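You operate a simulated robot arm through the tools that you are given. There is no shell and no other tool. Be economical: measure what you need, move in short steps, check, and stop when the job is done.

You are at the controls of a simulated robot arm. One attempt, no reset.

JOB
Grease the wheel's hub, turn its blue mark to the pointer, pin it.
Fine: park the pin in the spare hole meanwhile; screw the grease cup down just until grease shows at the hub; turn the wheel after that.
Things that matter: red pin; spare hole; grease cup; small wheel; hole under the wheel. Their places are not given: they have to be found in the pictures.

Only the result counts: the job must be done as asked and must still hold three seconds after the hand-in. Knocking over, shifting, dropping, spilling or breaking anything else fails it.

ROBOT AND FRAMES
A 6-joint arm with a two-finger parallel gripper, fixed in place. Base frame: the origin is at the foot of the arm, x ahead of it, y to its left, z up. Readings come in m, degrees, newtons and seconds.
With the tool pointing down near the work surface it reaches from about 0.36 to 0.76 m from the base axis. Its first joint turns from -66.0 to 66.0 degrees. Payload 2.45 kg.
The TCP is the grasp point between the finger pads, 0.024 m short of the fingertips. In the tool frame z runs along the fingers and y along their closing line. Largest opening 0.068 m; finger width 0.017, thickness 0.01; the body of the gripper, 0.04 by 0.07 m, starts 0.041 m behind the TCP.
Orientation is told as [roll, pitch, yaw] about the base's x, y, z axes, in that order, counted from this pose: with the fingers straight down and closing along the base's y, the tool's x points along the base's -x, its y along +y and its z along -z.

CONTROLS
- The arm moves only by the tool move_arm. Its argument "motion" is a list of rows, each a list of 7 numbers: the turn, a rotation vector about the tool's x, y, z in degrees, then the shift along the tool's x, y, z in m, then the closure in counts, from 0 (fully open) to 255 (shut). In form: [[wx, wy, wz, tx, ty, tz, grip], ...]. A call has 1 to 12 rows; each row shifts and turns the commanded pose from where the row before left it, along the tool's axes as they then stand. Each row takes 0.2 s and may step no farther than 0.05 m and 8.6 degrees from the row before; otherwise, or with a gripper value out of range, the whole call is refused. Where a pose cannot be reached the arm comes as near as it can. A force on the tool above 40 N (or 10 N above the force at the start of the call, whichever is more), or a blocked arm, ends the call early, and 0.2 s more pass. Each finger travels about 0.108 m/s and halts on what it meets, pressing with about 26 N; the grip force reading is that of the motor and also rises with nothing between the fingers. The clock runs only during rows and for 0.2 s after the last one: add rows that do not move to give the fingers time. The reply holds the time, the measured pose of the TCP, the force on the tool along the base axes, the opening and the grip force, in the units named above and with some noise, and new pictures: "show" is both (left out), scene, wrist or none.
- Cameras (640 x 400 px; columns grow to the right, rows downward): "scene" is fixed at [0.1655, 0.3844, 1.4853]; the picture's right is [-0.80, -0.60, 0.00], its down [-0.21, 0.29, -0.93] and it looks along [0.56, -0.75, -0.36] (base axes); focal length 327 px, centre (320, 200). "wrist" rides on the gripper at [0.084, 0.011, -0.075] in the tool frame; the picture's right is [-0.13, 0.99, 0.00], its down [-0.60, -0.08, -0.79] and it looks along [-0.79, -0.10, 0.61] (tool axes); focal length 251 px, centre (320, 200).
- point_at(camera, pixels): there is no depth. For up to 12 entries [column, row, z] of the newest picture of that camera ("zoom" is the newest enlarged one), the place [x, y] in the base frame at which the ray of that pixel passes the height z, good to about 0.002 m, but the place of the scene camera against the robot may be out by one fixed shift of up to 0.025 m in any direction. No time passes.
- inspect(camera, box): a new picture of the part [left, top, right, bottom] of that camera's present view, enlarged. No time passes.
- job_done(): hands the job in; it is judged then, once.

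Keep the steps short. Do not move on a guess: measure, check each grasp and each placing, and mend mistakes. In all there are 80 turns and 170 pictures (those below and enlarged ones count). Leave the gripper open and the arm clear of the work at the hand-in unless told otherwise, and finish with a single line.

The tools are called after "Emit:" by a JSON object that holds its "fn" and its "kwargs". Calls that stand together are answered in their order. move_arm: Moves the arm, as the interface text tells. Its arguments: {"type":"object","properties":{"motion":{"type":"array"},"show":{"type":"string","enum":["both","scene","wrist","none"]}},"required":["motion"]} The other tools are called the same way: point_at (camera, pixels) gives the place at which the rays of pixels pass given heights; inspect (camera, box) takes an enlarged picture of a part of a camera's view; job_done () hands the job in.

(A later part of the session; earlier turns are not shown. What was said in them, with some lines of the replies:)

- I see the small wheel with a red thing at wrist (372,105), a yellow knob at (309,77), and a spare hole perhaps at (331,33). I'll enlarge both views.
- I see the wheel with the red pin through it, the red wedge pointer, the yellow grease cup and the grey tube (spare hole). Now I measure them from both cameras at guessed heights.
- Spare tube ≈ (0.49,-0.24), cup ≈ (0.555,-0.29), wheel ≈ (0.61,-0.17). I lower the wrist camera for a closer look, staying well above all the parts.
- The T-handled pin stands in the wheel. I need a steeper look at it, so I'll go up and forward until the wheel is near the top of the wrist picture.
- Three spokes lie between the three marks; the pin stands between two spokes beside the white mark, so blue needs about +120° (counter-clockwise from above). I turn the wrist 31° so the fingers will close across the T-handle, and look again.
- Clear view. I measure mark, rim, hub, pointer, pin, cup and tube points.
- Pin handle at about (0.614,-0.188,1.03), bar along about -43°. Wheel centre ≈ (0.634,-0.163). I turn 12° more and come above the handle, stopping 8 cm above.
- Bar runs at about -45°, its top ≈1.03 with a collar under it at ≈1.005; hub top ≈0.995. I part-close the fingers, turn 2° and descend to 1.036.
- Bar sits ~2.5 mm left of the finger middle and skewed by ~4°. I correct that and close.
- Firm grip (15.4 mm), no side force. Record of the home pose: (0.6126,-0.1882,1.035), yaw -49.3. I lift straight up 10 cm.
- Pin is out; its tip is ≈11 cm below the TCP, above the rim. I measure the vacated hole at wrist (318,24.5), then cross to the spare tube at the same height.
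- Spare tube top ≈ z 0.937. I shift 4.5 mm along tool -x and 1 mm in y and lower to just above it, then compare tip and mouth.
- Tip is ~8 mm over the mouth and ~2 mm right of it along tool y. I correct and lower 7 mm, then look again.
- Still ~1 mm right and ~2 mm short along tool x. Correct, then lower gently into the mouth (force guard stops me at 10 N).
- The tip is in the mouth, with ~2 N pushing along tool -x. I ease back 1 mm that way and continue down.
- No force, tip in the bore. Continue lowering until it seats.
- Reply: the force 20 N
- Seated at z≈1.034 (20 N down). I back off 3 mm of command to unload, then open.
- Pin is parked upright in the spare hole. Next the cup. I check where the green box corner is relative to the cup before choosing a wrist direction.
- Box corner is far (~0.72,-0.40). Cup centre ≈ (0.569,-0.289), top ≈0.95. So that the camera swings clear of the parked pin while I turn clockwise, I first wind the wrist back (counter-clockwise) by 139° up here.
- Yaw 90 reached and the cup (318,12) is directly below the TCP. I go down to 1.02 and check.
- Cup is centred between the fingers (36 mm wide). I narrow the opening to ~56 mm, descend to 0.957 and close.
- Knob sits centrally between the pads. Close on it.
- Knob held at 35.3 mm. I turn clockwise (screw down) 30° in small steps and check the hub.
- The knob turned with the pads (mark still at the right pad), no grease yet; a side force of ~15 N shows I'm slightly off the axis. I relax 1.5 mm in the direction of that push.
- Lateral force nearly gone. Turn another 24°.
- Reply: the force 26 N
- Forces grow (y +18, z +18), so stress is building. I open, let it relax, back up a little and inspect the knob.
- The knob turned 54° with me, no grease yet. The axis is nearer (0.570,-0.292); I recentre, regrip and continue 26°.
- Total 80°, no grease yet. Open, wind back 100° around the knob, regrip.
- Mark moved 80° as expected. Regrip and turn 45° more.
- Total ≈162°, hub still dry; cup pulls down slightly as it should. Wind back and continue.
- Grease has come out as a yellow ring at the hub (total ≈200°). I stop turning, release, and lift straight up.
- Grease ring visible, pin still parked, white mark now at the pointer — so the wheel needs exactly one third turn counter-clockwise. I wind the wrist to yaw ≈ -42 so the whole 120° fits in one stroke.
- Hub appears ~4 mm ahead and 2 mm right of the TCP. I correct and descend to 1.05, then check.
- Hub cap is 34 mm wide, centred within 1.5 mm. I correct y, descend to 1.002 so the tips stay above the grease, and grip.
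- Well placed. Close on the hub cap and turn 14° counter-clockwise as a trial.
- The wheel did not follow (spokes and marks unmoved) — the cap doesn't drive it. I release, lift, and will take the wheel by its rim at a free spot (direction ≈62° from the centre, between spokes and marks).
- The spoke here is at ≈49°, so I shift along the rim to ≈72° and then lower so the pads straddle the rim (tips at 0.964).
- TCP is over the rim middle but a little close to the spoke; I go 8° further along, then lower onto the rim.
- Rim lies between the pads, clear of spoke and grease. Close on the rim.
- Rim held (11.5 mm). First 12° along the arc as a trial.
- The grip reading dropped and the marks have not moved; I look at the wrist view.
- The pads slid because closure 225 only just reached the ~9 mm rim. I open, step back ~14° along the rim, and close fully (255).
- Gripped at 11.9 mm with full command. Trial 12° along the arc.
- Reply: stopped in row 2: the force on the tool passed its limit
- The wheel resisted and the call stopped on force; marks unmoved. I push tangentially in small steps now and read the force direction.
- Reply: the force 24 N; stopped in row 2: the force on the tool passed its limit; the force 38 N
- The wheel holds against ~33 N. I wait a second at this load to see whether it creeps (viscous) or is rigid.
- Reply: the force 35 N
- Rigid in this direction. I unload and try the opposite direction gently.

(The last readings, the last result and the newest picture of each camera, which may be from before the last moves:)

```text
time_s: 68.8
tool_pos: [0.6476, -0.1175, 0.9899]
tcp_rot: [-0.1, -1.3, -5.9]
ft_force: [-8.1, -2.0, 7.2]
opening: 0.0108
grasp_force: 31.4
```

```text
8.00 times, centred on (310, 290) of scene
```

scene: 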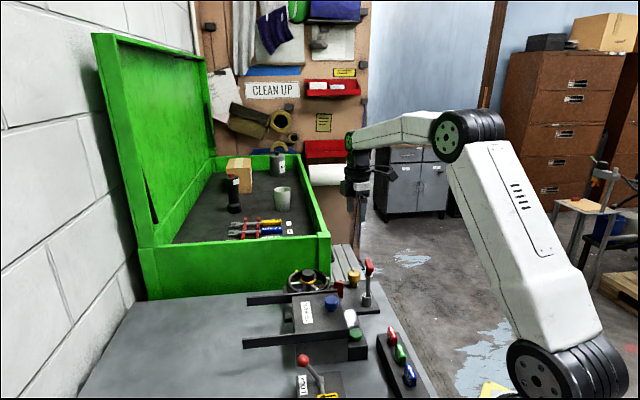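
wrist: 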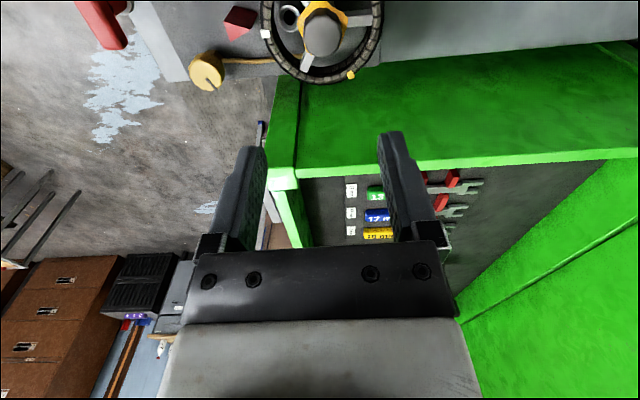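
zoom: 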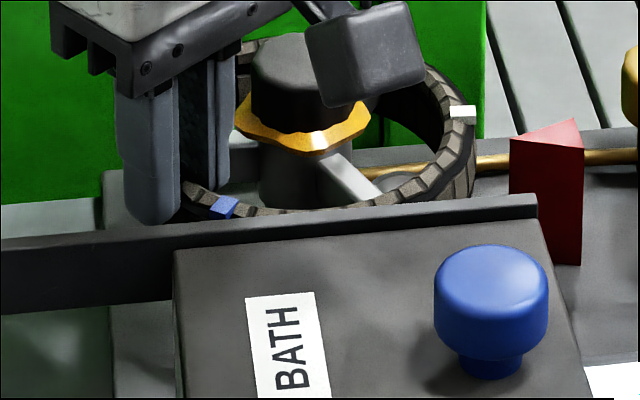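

Clockwise it moves freely (marks shifted, only ~8 N) — so the wheel turns one way only and blue must go the long way, 240° clockwise. I realign the pads to the rim and turn 24° clockwise.

Emit:
{"fn": "move_arm", "kwargs": {"motion": [[0, 0, 0, 0, 0, 0, 190], [0, 0, 0, 0, 0, 0, 170], [0, 0, 4.5, 0, 0.001, 0, 170], [0, 0, 4.5, 0, 0, 0, 170], [0, 0, 0, 0, 0, 0, 215], [0, 0, 0, 0, 0, 0, 255], [0, 0, 0, 0, 0, 0, 255], [0, 0, 6, -0.0054, -0.0003, 0, 255], [0, 0, 6, -0.0054, -0.0003, 0, 255], [0, 0, 6, -0.0054, -0.0003, 0, 255], [0, 0, 6, -0.0054, -0.0003, 0, 255], [0, 0, 0, 0, 0, 0, 255]], "show": "none"}}

Emit:
{"fn": "inspect", "kwargs": {"camera": "scene", "box": [250, 240, 362, 310]}}

```text
time_s: 71.4
tool_pos: [0.6685, -0.127, 0.991]
tcp_rot: [0.5, -1.1, -38.9]
ft_force: [-4.3, -13.4, -6.4]
opening: 0.0114
grasp_force: 31.9
```

```text
5.71 times, centred on (306, 275) of scene
```

zoom: 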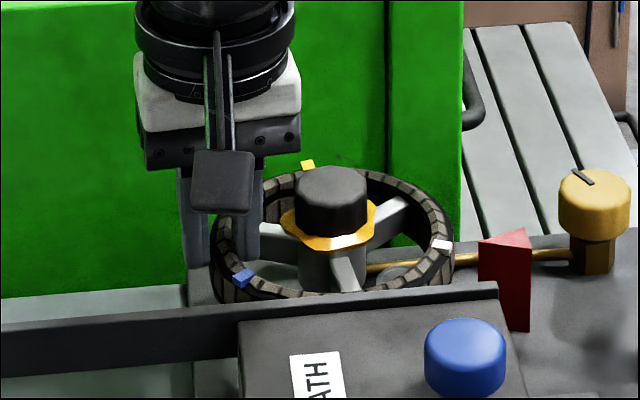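

It turns well; 13 N inward pull, so I come in 1.3 mm and continue 24° more.

Emit:
{"fn": "move_arm", "kwargs": {"motion": [[0, 0, 0, 0, -0.0013, 0, 255], [0, 0, 6, -0.0053, -0.0004, 0, 255], [0, 0, 6, -0.0053, -0.0004, 0, 255], [0, 0, 6, -0.0053, -0.0004, 0, 255], [0, 0, 6, -0.0053, -0.0004, 0, 255], [0, 0, 0, 0, 0, 0, 255]], "show": "none"}}

Emit:
{"fn": "inspect", "kwargs": {"camera": "scene", "box": [250, 240, 362, 310]}}

```text
time_s: 72.8
tool_pos: [0.6824, -0.1414, 0.9912]
tcp_rot: [1.0, -0.8, -62.9]
ft_force: [7.3, -5.4, -18.1]
opening: 0.0117
grasp_force: 32.1
```

```text
5.71 times, centred on (306, 275) of scene
```

zoom: 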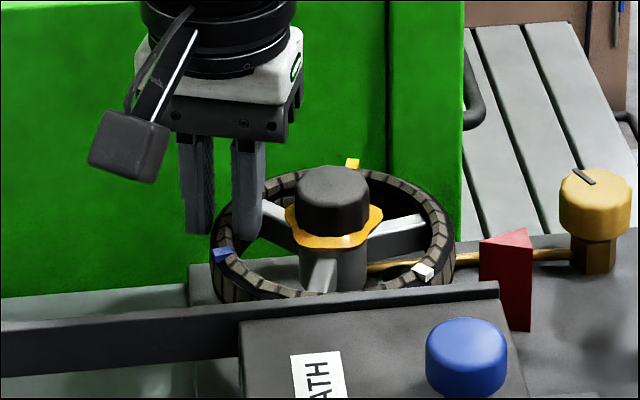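

Turned ≈52° so far. Open, lift, swing back along the arc to ≈88°.

Emit:
{"fn": "move_arm", "kwargs": {"motion": [[0, 0, 0, 0, 0, 0, 200], [0, 0, 0, 0, 0, 0, 170], [0, 0, 0, 0, 0, -0.04, 165], [0, 0, -7.6, 0.0068, -0.0004, 0, 165], [0, 0, -7.6, 0.0068, -0.0004, 0, 165], [0, 0, -7.6, 0.0068, -0.0004, 0, 165], [0, 0, -7.6, 0.0068, -0.0004, 0, 165], [0, 0, -7.6, 0.0068, -0.0004, 0, 165], [0, 0, -7.6, 0.0068, -0.0004, 0, 165], [0, 0, -7.6, 0.0068, -0.0004, 0, 165], [0, 0, -7.6, 0.0068, -0.0004, 0, 165], [0, 0, 0, 0, 0, 0, 165]], "show": "none"}}

Emit:
{"fn": "inspect", "kwargs": {"camera": "wrist", "box": [200, 40, 440, 190]}}

```text
time_s: 75.4
tool_pos: [0.6347, -0.1134, 1.0294]
tcp_rot: [-0.3, -1.3, -1.9]
ft_force: [0.4, 0.3, -0.7]
opening: 0.0241
grasp_force: 0.0
```

```text
2.67 times, centred on (320, 115) of wrist
```

zoom: 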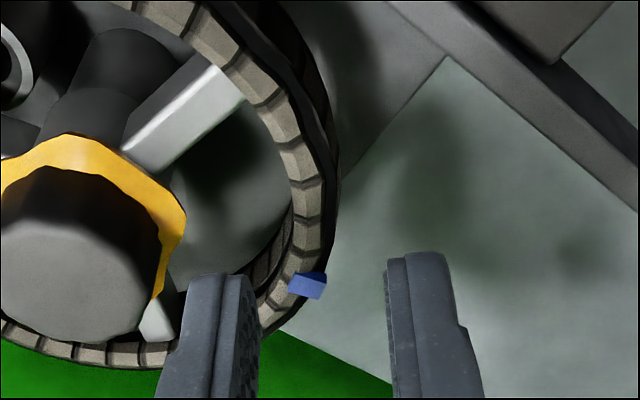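

Aligned, free of spoke and blue mark. Straighten the 1.3° tilt, come in 1.5 mm, lower, close, and turn 30° clockwise.

Emit:
{"fn": "move_arm", "kwargs": {"motion": [[0, 1.3, 0, 0, -0.0015, 0, 165], [0, 0, 0, 0, 0, 0.02, 165], [0, 0, 0, 0, 0, 0.02, 165], [0, 0, 0, 0, 0, 0, 215], [0, 0, 0, 0, 0, 0, 255], [0, 0, 0, 0, 0, 0, 255], [0, 0, 0, 0, 0, 0, 255]], "show": "none"}}

Emit:
{"fn": "move_arm", "kwargs": {"motion": [[0, 0, 6, -0.0054, -0.0003, 0, 255], [0, 0, 6, -0.0054, -0.0003, 0, 255], [0, 0, 6, -0.0054, -0.0003, 0, 255], [0, 0, 6, -0.0054, -0.0003, 0, 255], [0, 0, 6, -0.0054, -0.0003, 0, 255], [0, 0, 0, 0, 0, 0, 255]], "show": "none"}}

```text
time_s: 77.0
tool_pos: [0.6372, -0.1162, 0.9907]
tcp_rot: [-0.2, -0.1, -2.0]
ft_force: [7.3, -16.3, -7.5]
opening: 0.0078
grasp_force: 29.7
```

```text
time_s: 78.4
tool_pos: [0.662, -0.1226, 0.9897]
tcp_rot: [-0.2, -0.1, -32.1]
ft_force: [5.0, -7.7, -5.6]
opening: 0.008
grasp_force: 30.2
```

Grip true at 8 mm. Continue 33° more.

Emit:
{"fn": "move_arm", "kwargs": {"motion": [[0, 0, 0, 0, -0.0008, 0, 255], [0, 0, 5.5, -0.0049, -0.0003, 0, 255], [0, 0, 5.5, -0.0049, -0.0003, 0, 255], [0, 0, 5.5, -0.0049, -0.0003, 0, 255], [0, 0, 5.5, -0.0049, -0.0003, 0, 255], [0, 0, 5.5, -0.0049, -0.0003, 0, 255], [0, 0, 5.5, -0.0049, -0.0003, 0, 255], [0, 0, 0, 0, 0, 0, 255]], "show": "none"}}

Emit:
{"fn": "inspect", "kwargs": {"camera": "scene", "box": [250, 240, 362, 310]}}

```text
time_s: 80.2
tool_pos: [0.681, -0.1447, 0.9897]
tcp_rot: [0.0, -0.3, -65.0]
ft_force: [20.3, 17.0, -7.6]
opening: 0.008
grasp_force: 30.0
```

```text
5.71 times, centred on (306, 275) of scene
```

zoom: 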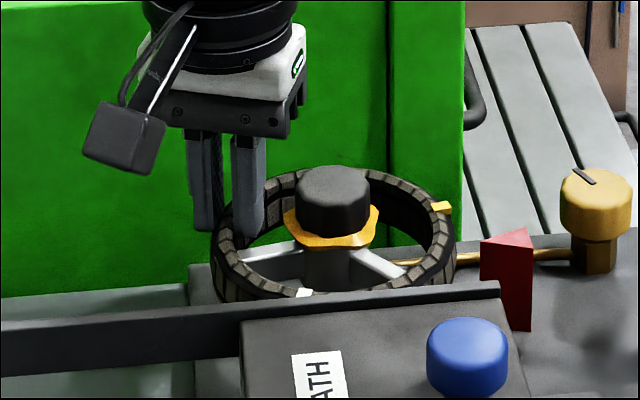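

≈115° done (yellow nearly at the pointer). Open, lift, swing back.

Emit:
{"fn": "move_arm", "kwargs": {"motion": [[0, 0, 0, 0, 0.0015, 0, 255], [0, 0, 0, 0, 0, 0, 200], [0, 0, 0, 0, 0, 0, 170], [0, 0, 0, 0, 0, -0.04, 165], [0, 0, -7.9, 0.0071, -0.0005, 0, 165], [0, 0, -7.9, 0.0071, -0.0005, 0, 165], [0, 0, -7.9, 0.0071, -0.0005, 0, 165], [0, 0, -7.9, 0.0071, -0.0005, 0, 165], [0, 0, -7.9, 0.0071, -0.0005, 0, 165], [0, 0, -7.9, 0.0071, -0.0005, 0, 165], [0, 0, -7.9, 0.0071, -0.0005, 0, 165], [0, 0, -7.9, 0.0071, -0.0005, 0, 165]], "show": "none"}}

Emit:
{"fn": "inspect", "kwargs": {"camera": "wrist", "box": [200, 40, 440, 190]}}

```text
time_s: 82.8
tool_pos: [0.6377, -0.1152, 1.0289]
tcp_rot: [-0.1, 0.0, -1.8]
ft_force: [-0.6, -0.8, 0.2]
opening: 0.024
grasp_force: 0.0
```

```text
2.67 times, centred on (320, 115) of wrist
```

zoom: 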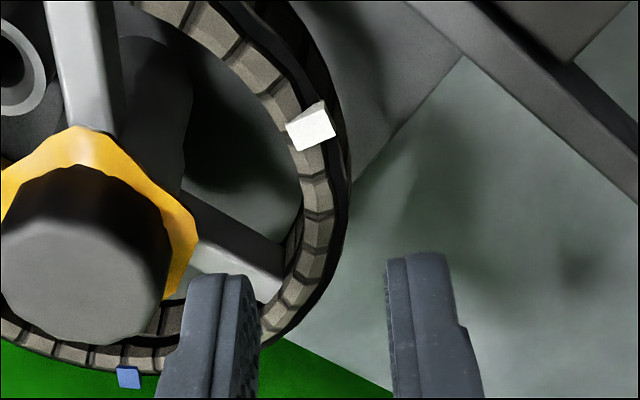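

Rim centred, between white mark and spoke. Lower, close and turn 30°.

Emit:
{"fn": "move_arm", "kwargs": {"motion": [[0, 0, 0, 0, 0, 0.02, 165], [0, 0, 0, 0, 0, 0.02, 165], [0, 0, 0, 0, 0, 0, 215], [0, 0, 0, 0, 0, 0, 255], [0, 0, 0, 0, 0, 0, 255], [0, 0, 0, 0, 0, 0, 255], [0, 0, 6, -0.0054, -0.0003, 0, 255], [0, 0, 6, -0.0054, -0.0003, 0, 255], [0, 0, 6, -0.0054, -0.0003, 0, 255], [0, 0, 6, -0.0054, -0.0003, 0, 255], [0, 0, 6, -0.0054, -0.0003, 0, 255], [0, 0, 0, 0, 0, 0, 255]], "show": "none"}}

Emit:
{"fn": "move_arm", "kwargs": {"motion": [[0, 0, 0, 0, 0, 0, 255], [0, 0, 5.5, -0.005, -0.0002, 0, 255], [0, 0, 5.5, -0.005, -0.0002, 0, 255], [0, 0, 5.5, -0.005, -0.0002, 0, 255], [0, 0, 5.5, -0.005, -0.0002, 0, 255], [0, 0, 5.5, -0.005, -0.0002, 0, 255], [0, 0, 5.5, -0.005, -0.0002, 0, 255], [0, 0, 0, 0, 0, 0, 255]], "show": "none"}}

Emit:
{"fn": "inspect", "kwargs": {"camera": "scene", "box": [250, 240, 362, 310]}}

```text
time_s: 85.4
tool_pos: [0.6619, -0.1228, 0.9897]
tcp_rot: [-0.1, -0.2, -31.9]
ft_force: [10.3, 1.2, -9.0]
opening: 0.01
grasp_force: 31.9
```

```text
time_s: 87.2
tool_pos: [0.6843, -0.1475, 0.9908]
tcp_rot: [0.0, -0.4, -64.9]
ft_force: [19.9, -1.9, -13.9]
opening: 0.0086
grasp_force: 30.5
```

```text
5.71 times, centred on (306, 275) of scene
```

zoom: 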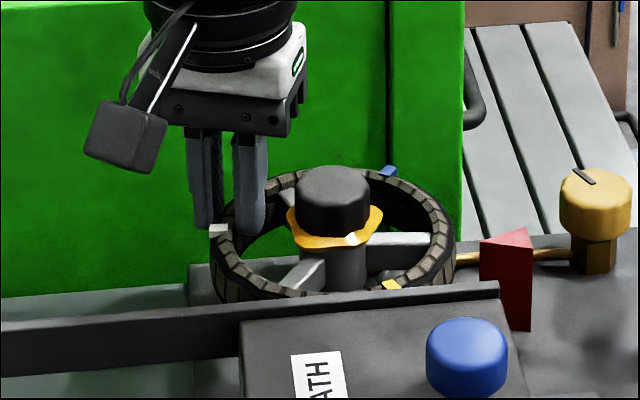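

≈178° done; blue approaches the far side, ~60° to go. Swing back to ≈84°.

Emit:
{"fn": "move_arm", "kwargs": {"motion": [[0, 0, 0, 0, 0.001, 0, 255], [0, 0, 0, 0, 0, 0, 200], [0, 0, 0, 0, 0, 0, 170], [0, 0, 0, 0, 0, -0.04, 165], [0, 0, -7.4, 0.0067, -0.0004, 0, 165], [0, 0, -7.4, 0.0067, -0.0004, 0, 165], [0, 0, -7.4, 0.0067, -0.0004, 0, 165], [0, 0, -7.4, 0.0067, -0.0004, 0, 165], [0, 0, -7.4, 0.0067, -0.0004, 0, 165], [0, 0, -7.4, 0.0067, -0.0004, 0, 165], [0, 0, -7.4, 0.0067, -0.0004, 0, 165], [0, 0, -7.4, 0.0067, -0.0004, 0, 165]], "show": "none"}}

Emit:
{"fn": "inspect", "kwargs": {"camera": "wrist", "box": [200, 40, 440, 190]}}

```text
time_s: 89.8
tool_pos: [0.6398, -0.1142, 1.0289]
tcp_rot: [-0.3, -0.1, -5.5]
ft_force: [0.8, 0.1, 0.4]
opening: 0.0237
grasp_force: 0.1
```

```text
2.67 times, centred on (320, 115) of wrist
```

zoom: 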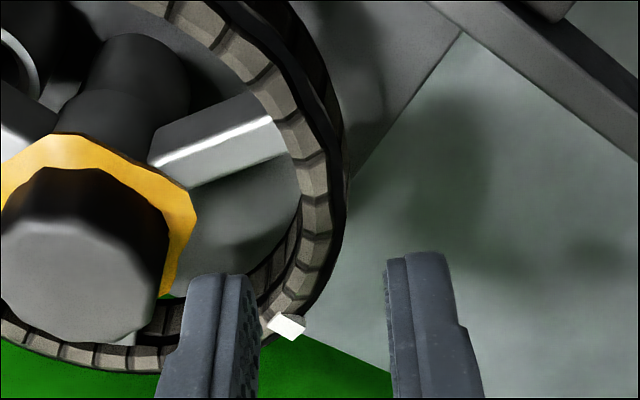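

Spoke is near; I move 5° clockwise first, then lower, close, turn 24°.

Emit:
{"fn": "move_arm", "kwargs": {"motion": [[0, 0, 5, -0.0045, -0.0007, 0, 165], [0, 0, 0, 0, 0, 0.02, 165], [0, 0, 0, 0, 0, 0.02, 165], [0, 0, 0, 0, 0, 0, 215], [0, 0, 0, 0, 0, 0, 255], [0, 0, 0, 0, 0, 0, 255], [0, 0, 0, 0, 0, 0, 255], [0, 0, 6, -0.0054, -0.0003, 0, 255], [0, 0, 6, -0.0054, -0.0003, 0, 255], [0, 0, 6, -0.0054, -0.0003, 0, 255], [0, 0, 6, -0.0054, -0.0003, 0, 255], [0, 0, 0, 0, 0, 0, 255]], "show": "none"}}

Emit:
{"fn": "move_arm", "kwargs": {"motion": [[0, 0, 5, -0.0045, -0.0002, 0, 255], [0, 0, 5, -0.0045, -0.0002, 0, 255], [0, 0, 5, -0.0045, -0.0002, 0, 255], [0, 0, 5, -0.0045, -0.0002, 0, 255], [0, 0, 0, 0, 0, 0, 255]], "show": "none"}}

Emit:
{"fn": "inspect", "kwargs": {"camera": "scene", "box": [250, 240, 362, 310]}}

```text
time_s: 92.4
tool_pos: [0.6635, -0.1217, 0.9925]
tcp_rot: [0.0, -0.1, -34.8]
ft_force: [-4.6, 5.0, 5.7]
opening: 0.0111
grasp_force: 32.1
stopped in row 12: the force on the tool passed its limit (the readings are from after the stop); the commanded pose is now the measured one
```

```text
time_s: 93.6
tool_pos: [0.6774, -0.1356, 0.9928]
tcp_rot: [0.0, -0.2, -54.9]
ft_force: [-16.3, 16.3, 17.5]
opening: 0.0112
grasp_force: 31.8
```

```text
5.71 times, centred on (306, 275) of scene
```

zoom: 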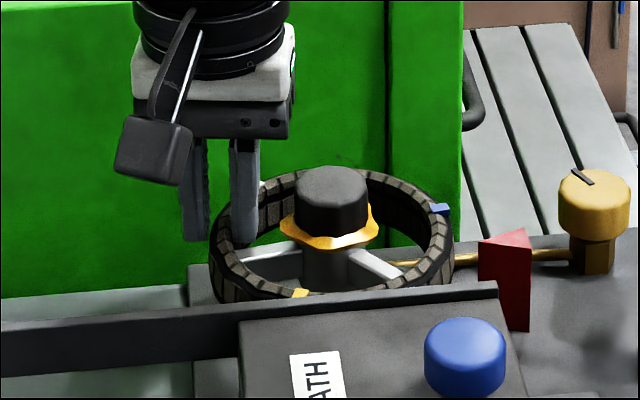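

Blue is now ~8° short of the pointer; resistance ≈23 N. I take a close look before the last degrees.

Emit:
{"fn": "inspect", "kwargs": {"camera": "wrist", "box": [120, 40, 440, 240]}}

Emit:
{"fn": "inspect", "kwargs": {"camera": "scene", "box": [290, 260, 370, 310]}}

```text
2.00 times, centred on (280, 140) of wrist
```

zoom: 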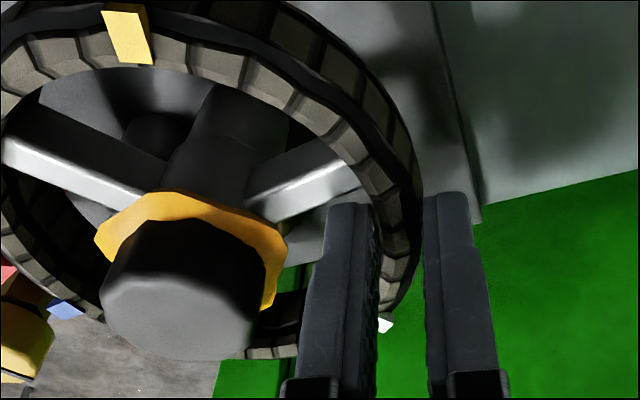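

```text
8.00 times, centred on (330, 285) of scene
```

zoom: 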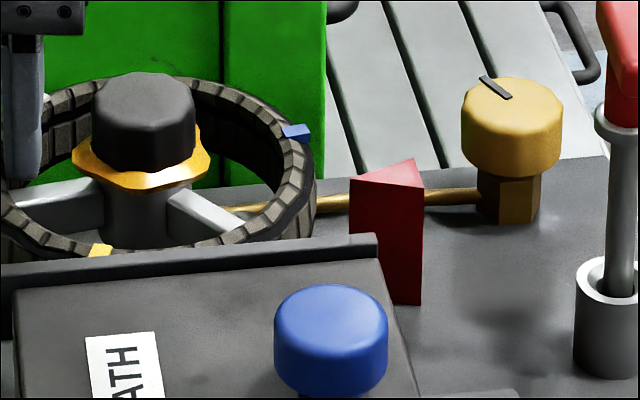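

The inner pad is crowding the spoke. I let go, lift, and regrip on the other side of that spoke (≈90°) for the last degrees.

Emit:
{"fn": "move_arm", "kwargs": {"motion": [[0, 0, 0, 0, 0, 0, 200], [0, 0, 0, 0, 0, 0, 170], [0, 0, 0, 0, 0, -0.04, 165], [0, 0, -7.8, 0.0071, -0.0005, 0, 165], [0, 0, -7.8, 0.0071, -0.0005, 0, 165], [0, 0, -7.8, 0.0071, -0.0005, 0, 165], [0, 0, -7.8, 0.0071, -0.0005, 0, 165], [0, 0, -7.8, 0.0071, -0.0005, 0, 165], [0, 0, -7.8, 0.0071, -0.0005, 0, 165], [0, 0, -7.8, 0.0071, -0.0005, 0, 165], [0, 0, 0, 0, 0, 0, 165]], "show": "none"}}

Emit:
{"fn": "inspect", "kwargs": {"camera": "wrist", "box": [200, 40, 440, 190]}}

Emit:
{"fn": "inspect", "kwargs": {"camera": "scene", "box": [284, 256, 364, 306]}}

```text
time_s: 96.0
tool_pos: [0.634, -0.1142, 1.0319]
tcp_rot: [0.0, -0.2, -0.1]
ft_force: [0.3, -0.4, 0.2]
opening: 0.0241
grasp_force: 0.0
```

```text
2.67 times, centred on (320, 115) of wrist
```

zoom: 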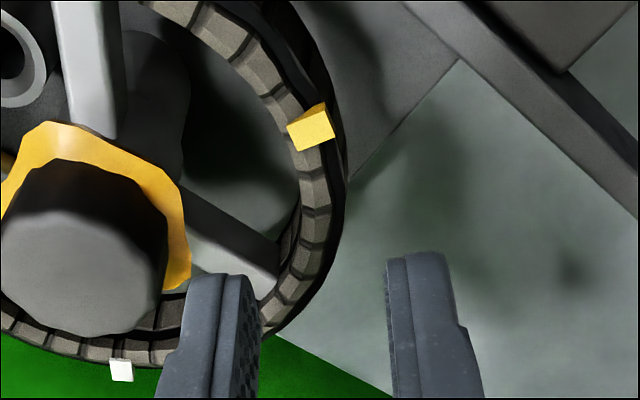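

```text
8.00 times, centred on (324, 281) of scene
```

zoom: 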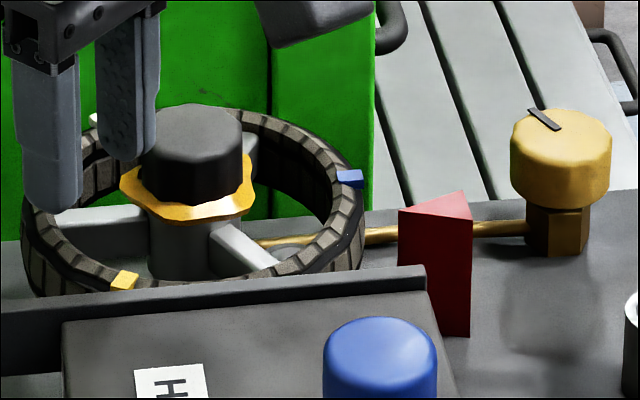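

After release the wheel sits with blue at (349,178) — exactly where white was at the pointer — and yellow exactly where blue was, so the third-turn is right. Now the pin: up, turn back to yaw -49.3, and over the spare hole.

Emit:
{"fn": "move_arm", "kwargs": {"motion": [[0, 0, 0, 0, 0, -0.05, 100], [0, 0, 0, 0, 0, -0.05, 100], [0, 0, 0, 0.0344, -0.0318, 0, 100], [0, 0, 0, 0.0344, -0.0318, 0, 100], [0, 0, 0, 0.0344, -0.0318, 0, 100], [0, 0, 0, 0.0344, -0.0318, 0, 100], [0, 0, 8.2, 0, 0, 0, 100], [0, 0, 8.2, 0, 0, 0, 100], [0, 0, 8.2, 0, 0, 0, 100], [0, 0, 8.2, 0, 0, 0, 100], [0, 0, 8.2, 0, 0, 0, 100], [0, 0, 8.2, 0, 0, 0, 100]], "show": "none"}}

Emit:
{"fn": "inspect", "kwargs": {"camera": "wrist", "box": [240, 0, 480, 150]}}

```text
time_s: 98.6
tool_pos: [0.497, -0.2415, 1.1344]
tcp_rot: [0.0, -0.2, -49.5]
ft_force: [-0.5, -0.4, 0.8]
opening: 0.0415
grasp_force: 0.1
```

```text
2.67 times, centred on (360, 75) of wrist
```

zoom: 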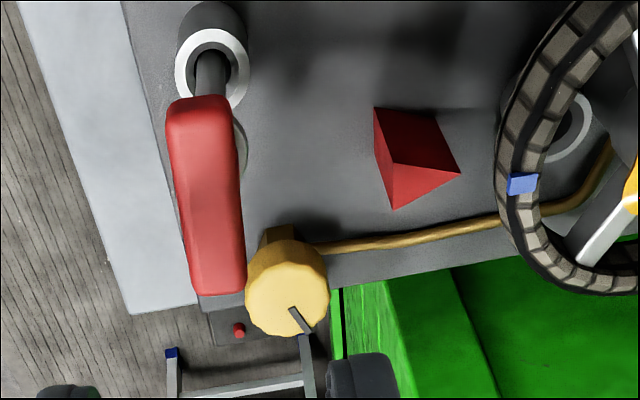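

Pin handle lies as I left it; blue faces the pointer tip. Descend onto the handle and close.

Emit:
{"fn": "move_arm", "kwargs": {"motion": [[0, 0, 0, 0.0004, 0, 0.03, 100], [0, 0, 0, 0, 0, 0.03, 100], [0, 0, 0, 0, 0, 0.025, 100], [0, 0, 0, 0, 0, 0.0145, 100], [0, 0, 0, 0, 0, 0, 100]], "show": "none"}}

Emit:
{"fn": "inspect", "kwargs": {"camera": "wrist", "box": [200, 60, 440, 210]}}

```text
time_s: 99.8
tool_pos: [0.4978, -0.24, 1.0315]
tcp_rot: [0.0, -0.2, -49.5]
ft_force: [-0.6, -0.8, -0.2]
opening: 0.0415
grasp_force: 0.0
```

```text
2.67 times, centred on (320, 135) of wrist
```

zoom: 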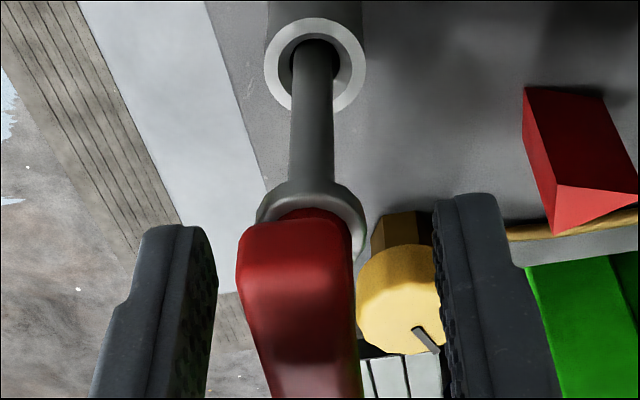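

Bar sits ~2.5 mm left of centre (I'm off the release pose by that much); correct, raise 3 mm, close.

Emit:
{"fn": "move_arm", "kwargs": {"motion": [[0, 0, 0, 0, -0.0025, -0.003, 100], [0, 0, 0, 0, 0, 0, 130], [0, 0, 0, 0, 0, 0, 170], [0, 0, 0, 0, 0, 0, 210], [0, 0, 0, 0, 0, 0, 230], [0, 0, 0, 0, 0, 0, 230]], "show": "none"}}

Emit:
{"fn": "inspect", "kwargs": {"camera": "wrist", "box": [200, 60, 440, 210]}}

```text
time_s: 101.2
tool_pos: [0.4953, -0.2423, 1.0364]
tcp_rot: [0.1, -0.2, -49.4]
ft_force: [0.4, -1.0, 0.4]
opening: 0.0153
grasp_force: 25.8
```

```text
2.67 times, centred on (320, 135) of wrist
```

zoom: 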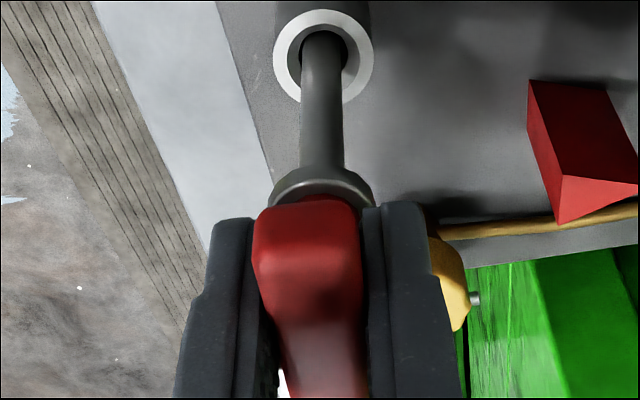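

Same grip as at first. Lift straight out and carry to above the wheel hole.

Emit:
{"fn": "move_arm", "kwargs": {"motion": [[0, 0, 0, 0, 0, -0.015, 230], [0, 0, 0, 0, 0, -0.025, 230], [0, 0, 0, 0, 0, -0.025, 230], [0, 0, 0, 0, 0, -0.025, 230], [0, 0, 0, 0, 0, -0.025, 230], [0, 0, 0, -0.0089, 0.0311, 0, 230], [0, 0, 0, -0.0089, 0.0311, 0, 230], [0, 0, 0, -0.0089, 0.0311, 0, 230], [0, 0, 0, -0.0088, 0.0309, 0, 230], [0, 0, 0, 0, 0, 0, 230]], "show": "none"}}

Emit:
{"fn": "inspect", "kwargs": {"camera": "wrist", "box": [200, 0, 440, 150]}}

Emit:
{"fn": "inspect", "kwargs": {"camera": "scene", "box": [260, 210, 404, 300]}}

```text
time_s: 103.4
tool_pos: [0.6117, -0.1866, 1.1513]
tcp_rot: [-0.1, -0.2, -49.5]
ft_force: [1.3, -0.2, -0.8]
opening: 0.0154
grasp_force: 26.1
```

```text
2.67 times, centred on (320, 75) of wrist
```

zoom: 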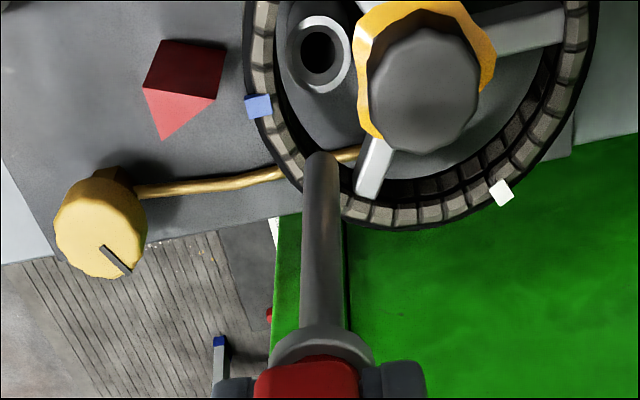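

```text
4.44 times, centred on (332, 255) of scene
```

zoom: 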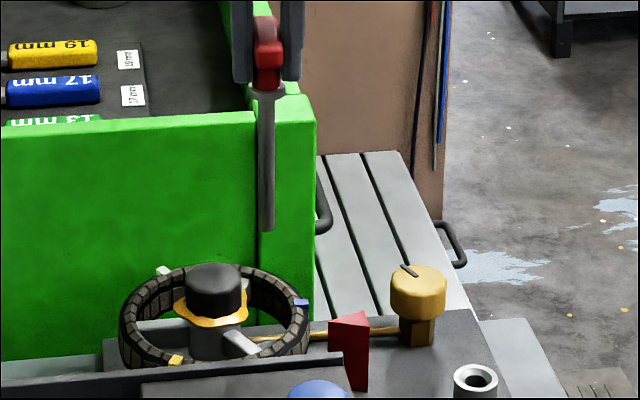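

Blue is at the pointer just as white was. I lower until the tip is just above the hole and check.

Emit:
{"fn": "move_arm", "kwargs": {"motion": [[0, 0, 0, 0, 0, 0.02, 230], [0, 0, 0, 0, 0, 0.02, 230], [0, 0, 0, 0, 0, 0.02, 230], [0, 0, 0, 0, 0, 0.018, 230], [0, 0, 0, 0, 0, 0, 230]], "show": "none"}}

Emit:
{"fn": "inspect", "kwargs": {"camera": "wrist", "box": [272, 20, 368, 80]}}

Emit:
{"fn": "inspect", "kwargs": {"camera": "scene", "box": [290, 250, 354, 290]}}

```text
time_s: 104.6
tool_pos: [0.6115, -0.188, 1.0727]
tcp_rot: [0.0, -0.1, -49.5]
ft_force: [0.7, -0.3, -0.5]
opening: 0.0151
grasp_force: 25.5
```

```text
6.67 times, centred on (320, 50) of wrist
```

zoom: 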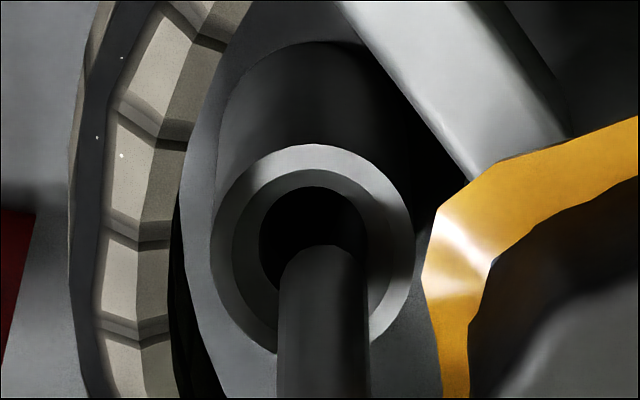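

```text
10.00 times, centred on (322, 270) of scene
```

zoom: 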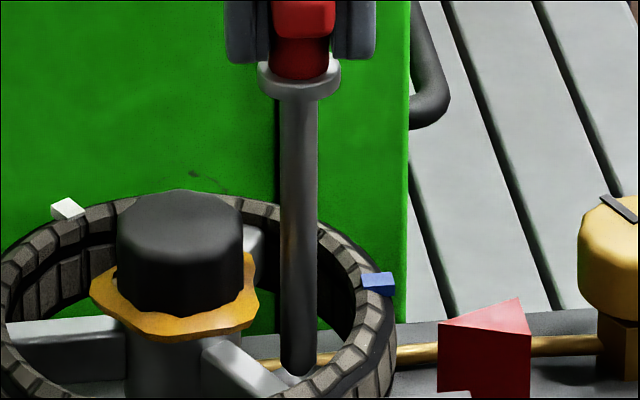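

Tip is over the mouth with ~1 mm offset to the left; small correction, then lower gently into the chamfer.

Emit:
{"fn": "move_arm", "kwargs": {"motion": [[0, 0, 0, 0, -0.0008, 0.004, 230], [0, 0, 0, 0, 0, 0.005, 230], [0, 0, 0, 0, 0, 0.004, 230], [0, 0, 0, 0, 0, 0, 230]], "show": "none"}}

Emit:
{"fn": "inspect", "kwargs": {"camera": "wrist", "box": [272, 20, 368, 80]}}

```text
time_s: 105.6
tool_pos: [0.6119, -0.1893, 1.0603]
tcp_rot: [0.1, -0.2, -49.4]
ft_force: [0.4, -0.2, -1.4]
opening: 0.0156
grasp_force: 25.8
```

```text
6.67 times, centred on (320, 50) of wrist
```

zoom: 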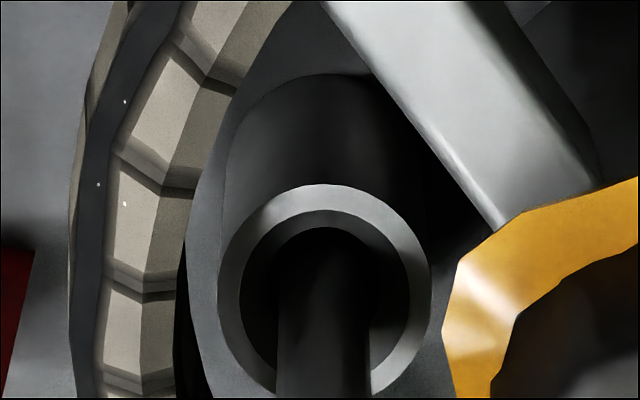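

Tip is entering, no force. Continue down.

Emit:
{"fn": "move_arm", "kwargs": {"motion": [[0, 0, 0, 0, 0, 0.004, 230], [0, 0, 0, 0, 0, 0.004, 230], [0, 0, 0, 0, 0, 0.004, 230], [0, 0, 0, 0, 0, 0.004, 230], [0, 0, 0, 0, 0, 0, 230]], "show": "none"}}

Emit:
{"fn": "move_arm", "kwargs": {"motion": [[0, 0, 0, 0, 0, 0.003, 230], [0, 0, 0, 0, 0, 0.003, 230], [0, 0, 0, 0, 0, 0, 230]], "show": "none"}}

Emit:
{"fn": "inspect", "kwargs": {"camera": "scene", "box": [284, 256, 364, 306]}}

```text
time_s: 106.8
tool_pos: [0.6124, -0.1893, 1.0439]
tcp_rot: [0.1, -0.1, -49.4]
ft_force: [0.9, -0.7, 0.5]
opening: 0.0154
grasp_force: 25.8
```

```text
time_s: 107.6
tool_pos: [0.6114, -0.1897, 1.037]
tcp_rot: [0.0, -0.2, -49.4]
ft_force: [-0.2, 0.8, 2.8]
opening: 0.0152
grasp_force: 26.2
```

```text
8.00 times, centred on (324, 281) of scene
```

zoom: 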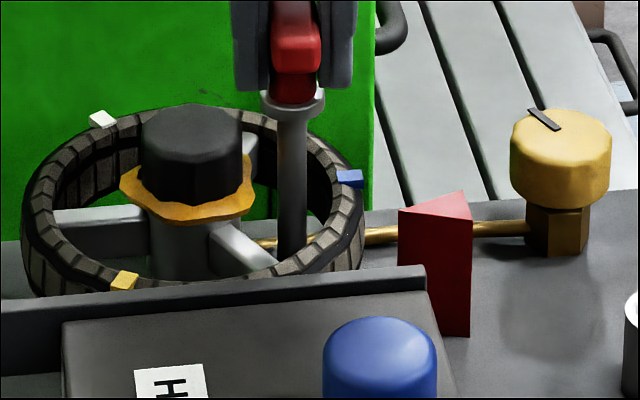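

Emit:
{"fn": "move_arm", "kwargs": {"motion": [[0, 0, 0, 0, 0, 0.002, 230], [0, 0, 0, 0, 0, 0.001, 230], [0, 0, 0, 0, 0, 0, 230]], "show": "none"}}

```text
time_s: 108.4
tool_pos: [0.6118, -0.1897, 1.035]
tcp_rot: [0.1, -0.3, -49.4]
ft_force: [-1.3, -0.3, 9.9]
opening: 0.0153
grasp_force: 26.3
```

Seated (10 N down at z=1.035, the original height). Unload 1 mm, open and lift away.

Emit:
{"fn": "move_arm", "kwargs": {"motion": [[0, 0, 0, 0, 0, -0.0012, 230], [0, 0, 0, 0, 0, 0, 200], [0, 0, 0, 0, 0, 0, 150], [0, 0, 0, 0, 0, 0, 110], [0, 0, 0, 0, 0, 0, 110], [0, 0, 0, 0, 0, -0.02, 110], [0, 0, 0, 0, 0, -0.04, 100], [0, 0, 0, 0, 0, -0.05, 100], [0, 0, 0, 0, 0, -0.05, 50], [0, 0, 0, 0.04, -0.02, 0, 0], [0, 0, 0, 0.04, -0.02, 0, 0], [0, 0, 0, 0, 0, 0, 0]]}}

Emit:
{"fn": "inspect", "kwargs": {"camera": "scene", "box": [284, 246, 380, 306]}}

Emit:
{"fn": "inspect", "kwargs": {"camera": "wrist", "box": [240, 0, 440, 125]}}

```text
time_s: 111.0
tool_pos: [0.5296, -0.1533, 1.1942]
tcp_rot: [0.0, -0.2, -49.3]
ft_force: [0.6, -0.2, 0.5]
opening: 0.0679
grasp_force: 0.0
```

scene: 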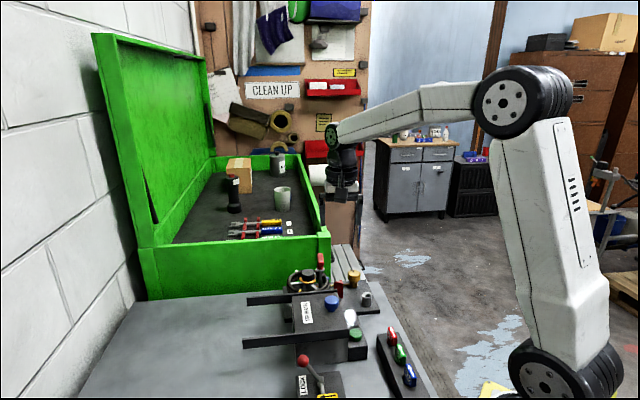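
wrist: 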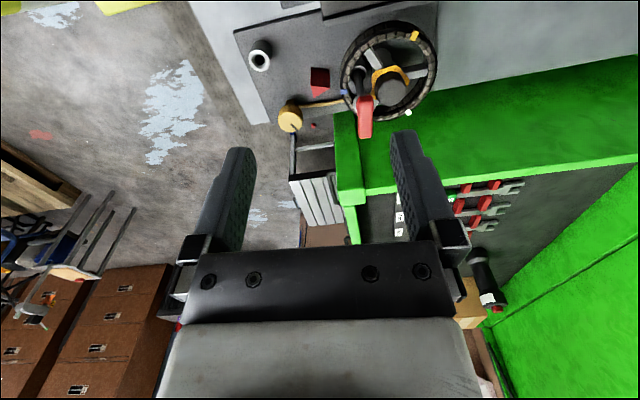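

```text
6.67 times, centred on (332, 276) of scene
```

zoom: 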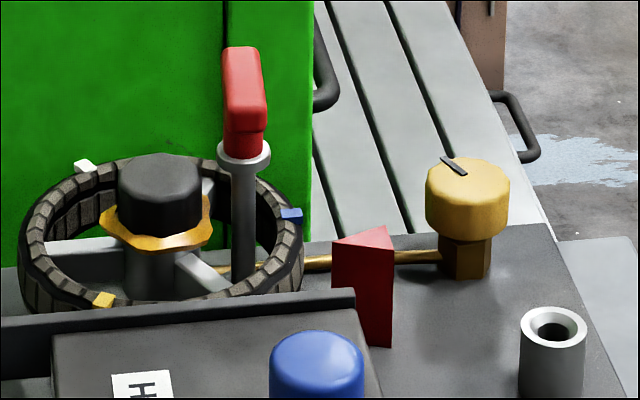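

```text
3.20 times, centred on (340, 62) of wrist
```

zoom: 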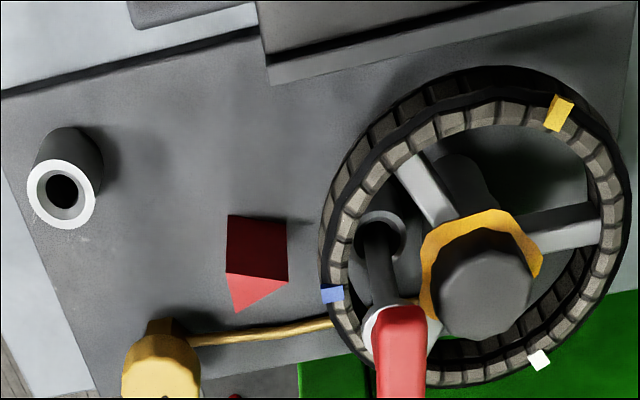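

The pin is seated in the wheel hole, blue is at the pointer, the grease ring shows at the hub, and the arm is clear with the gripper open. I hand in.

Emit:
{"fn": "job_done", "kwargs": {}}

```text
The job is handed in.
```

Job handed in: the hub is greased, the wheel's blue mark is at the pointer (turned 240° clockwise because the wheel would not move counter-clockwise), the red pin is back in the hole under the wheel, and the arm is clear with the gripper open.
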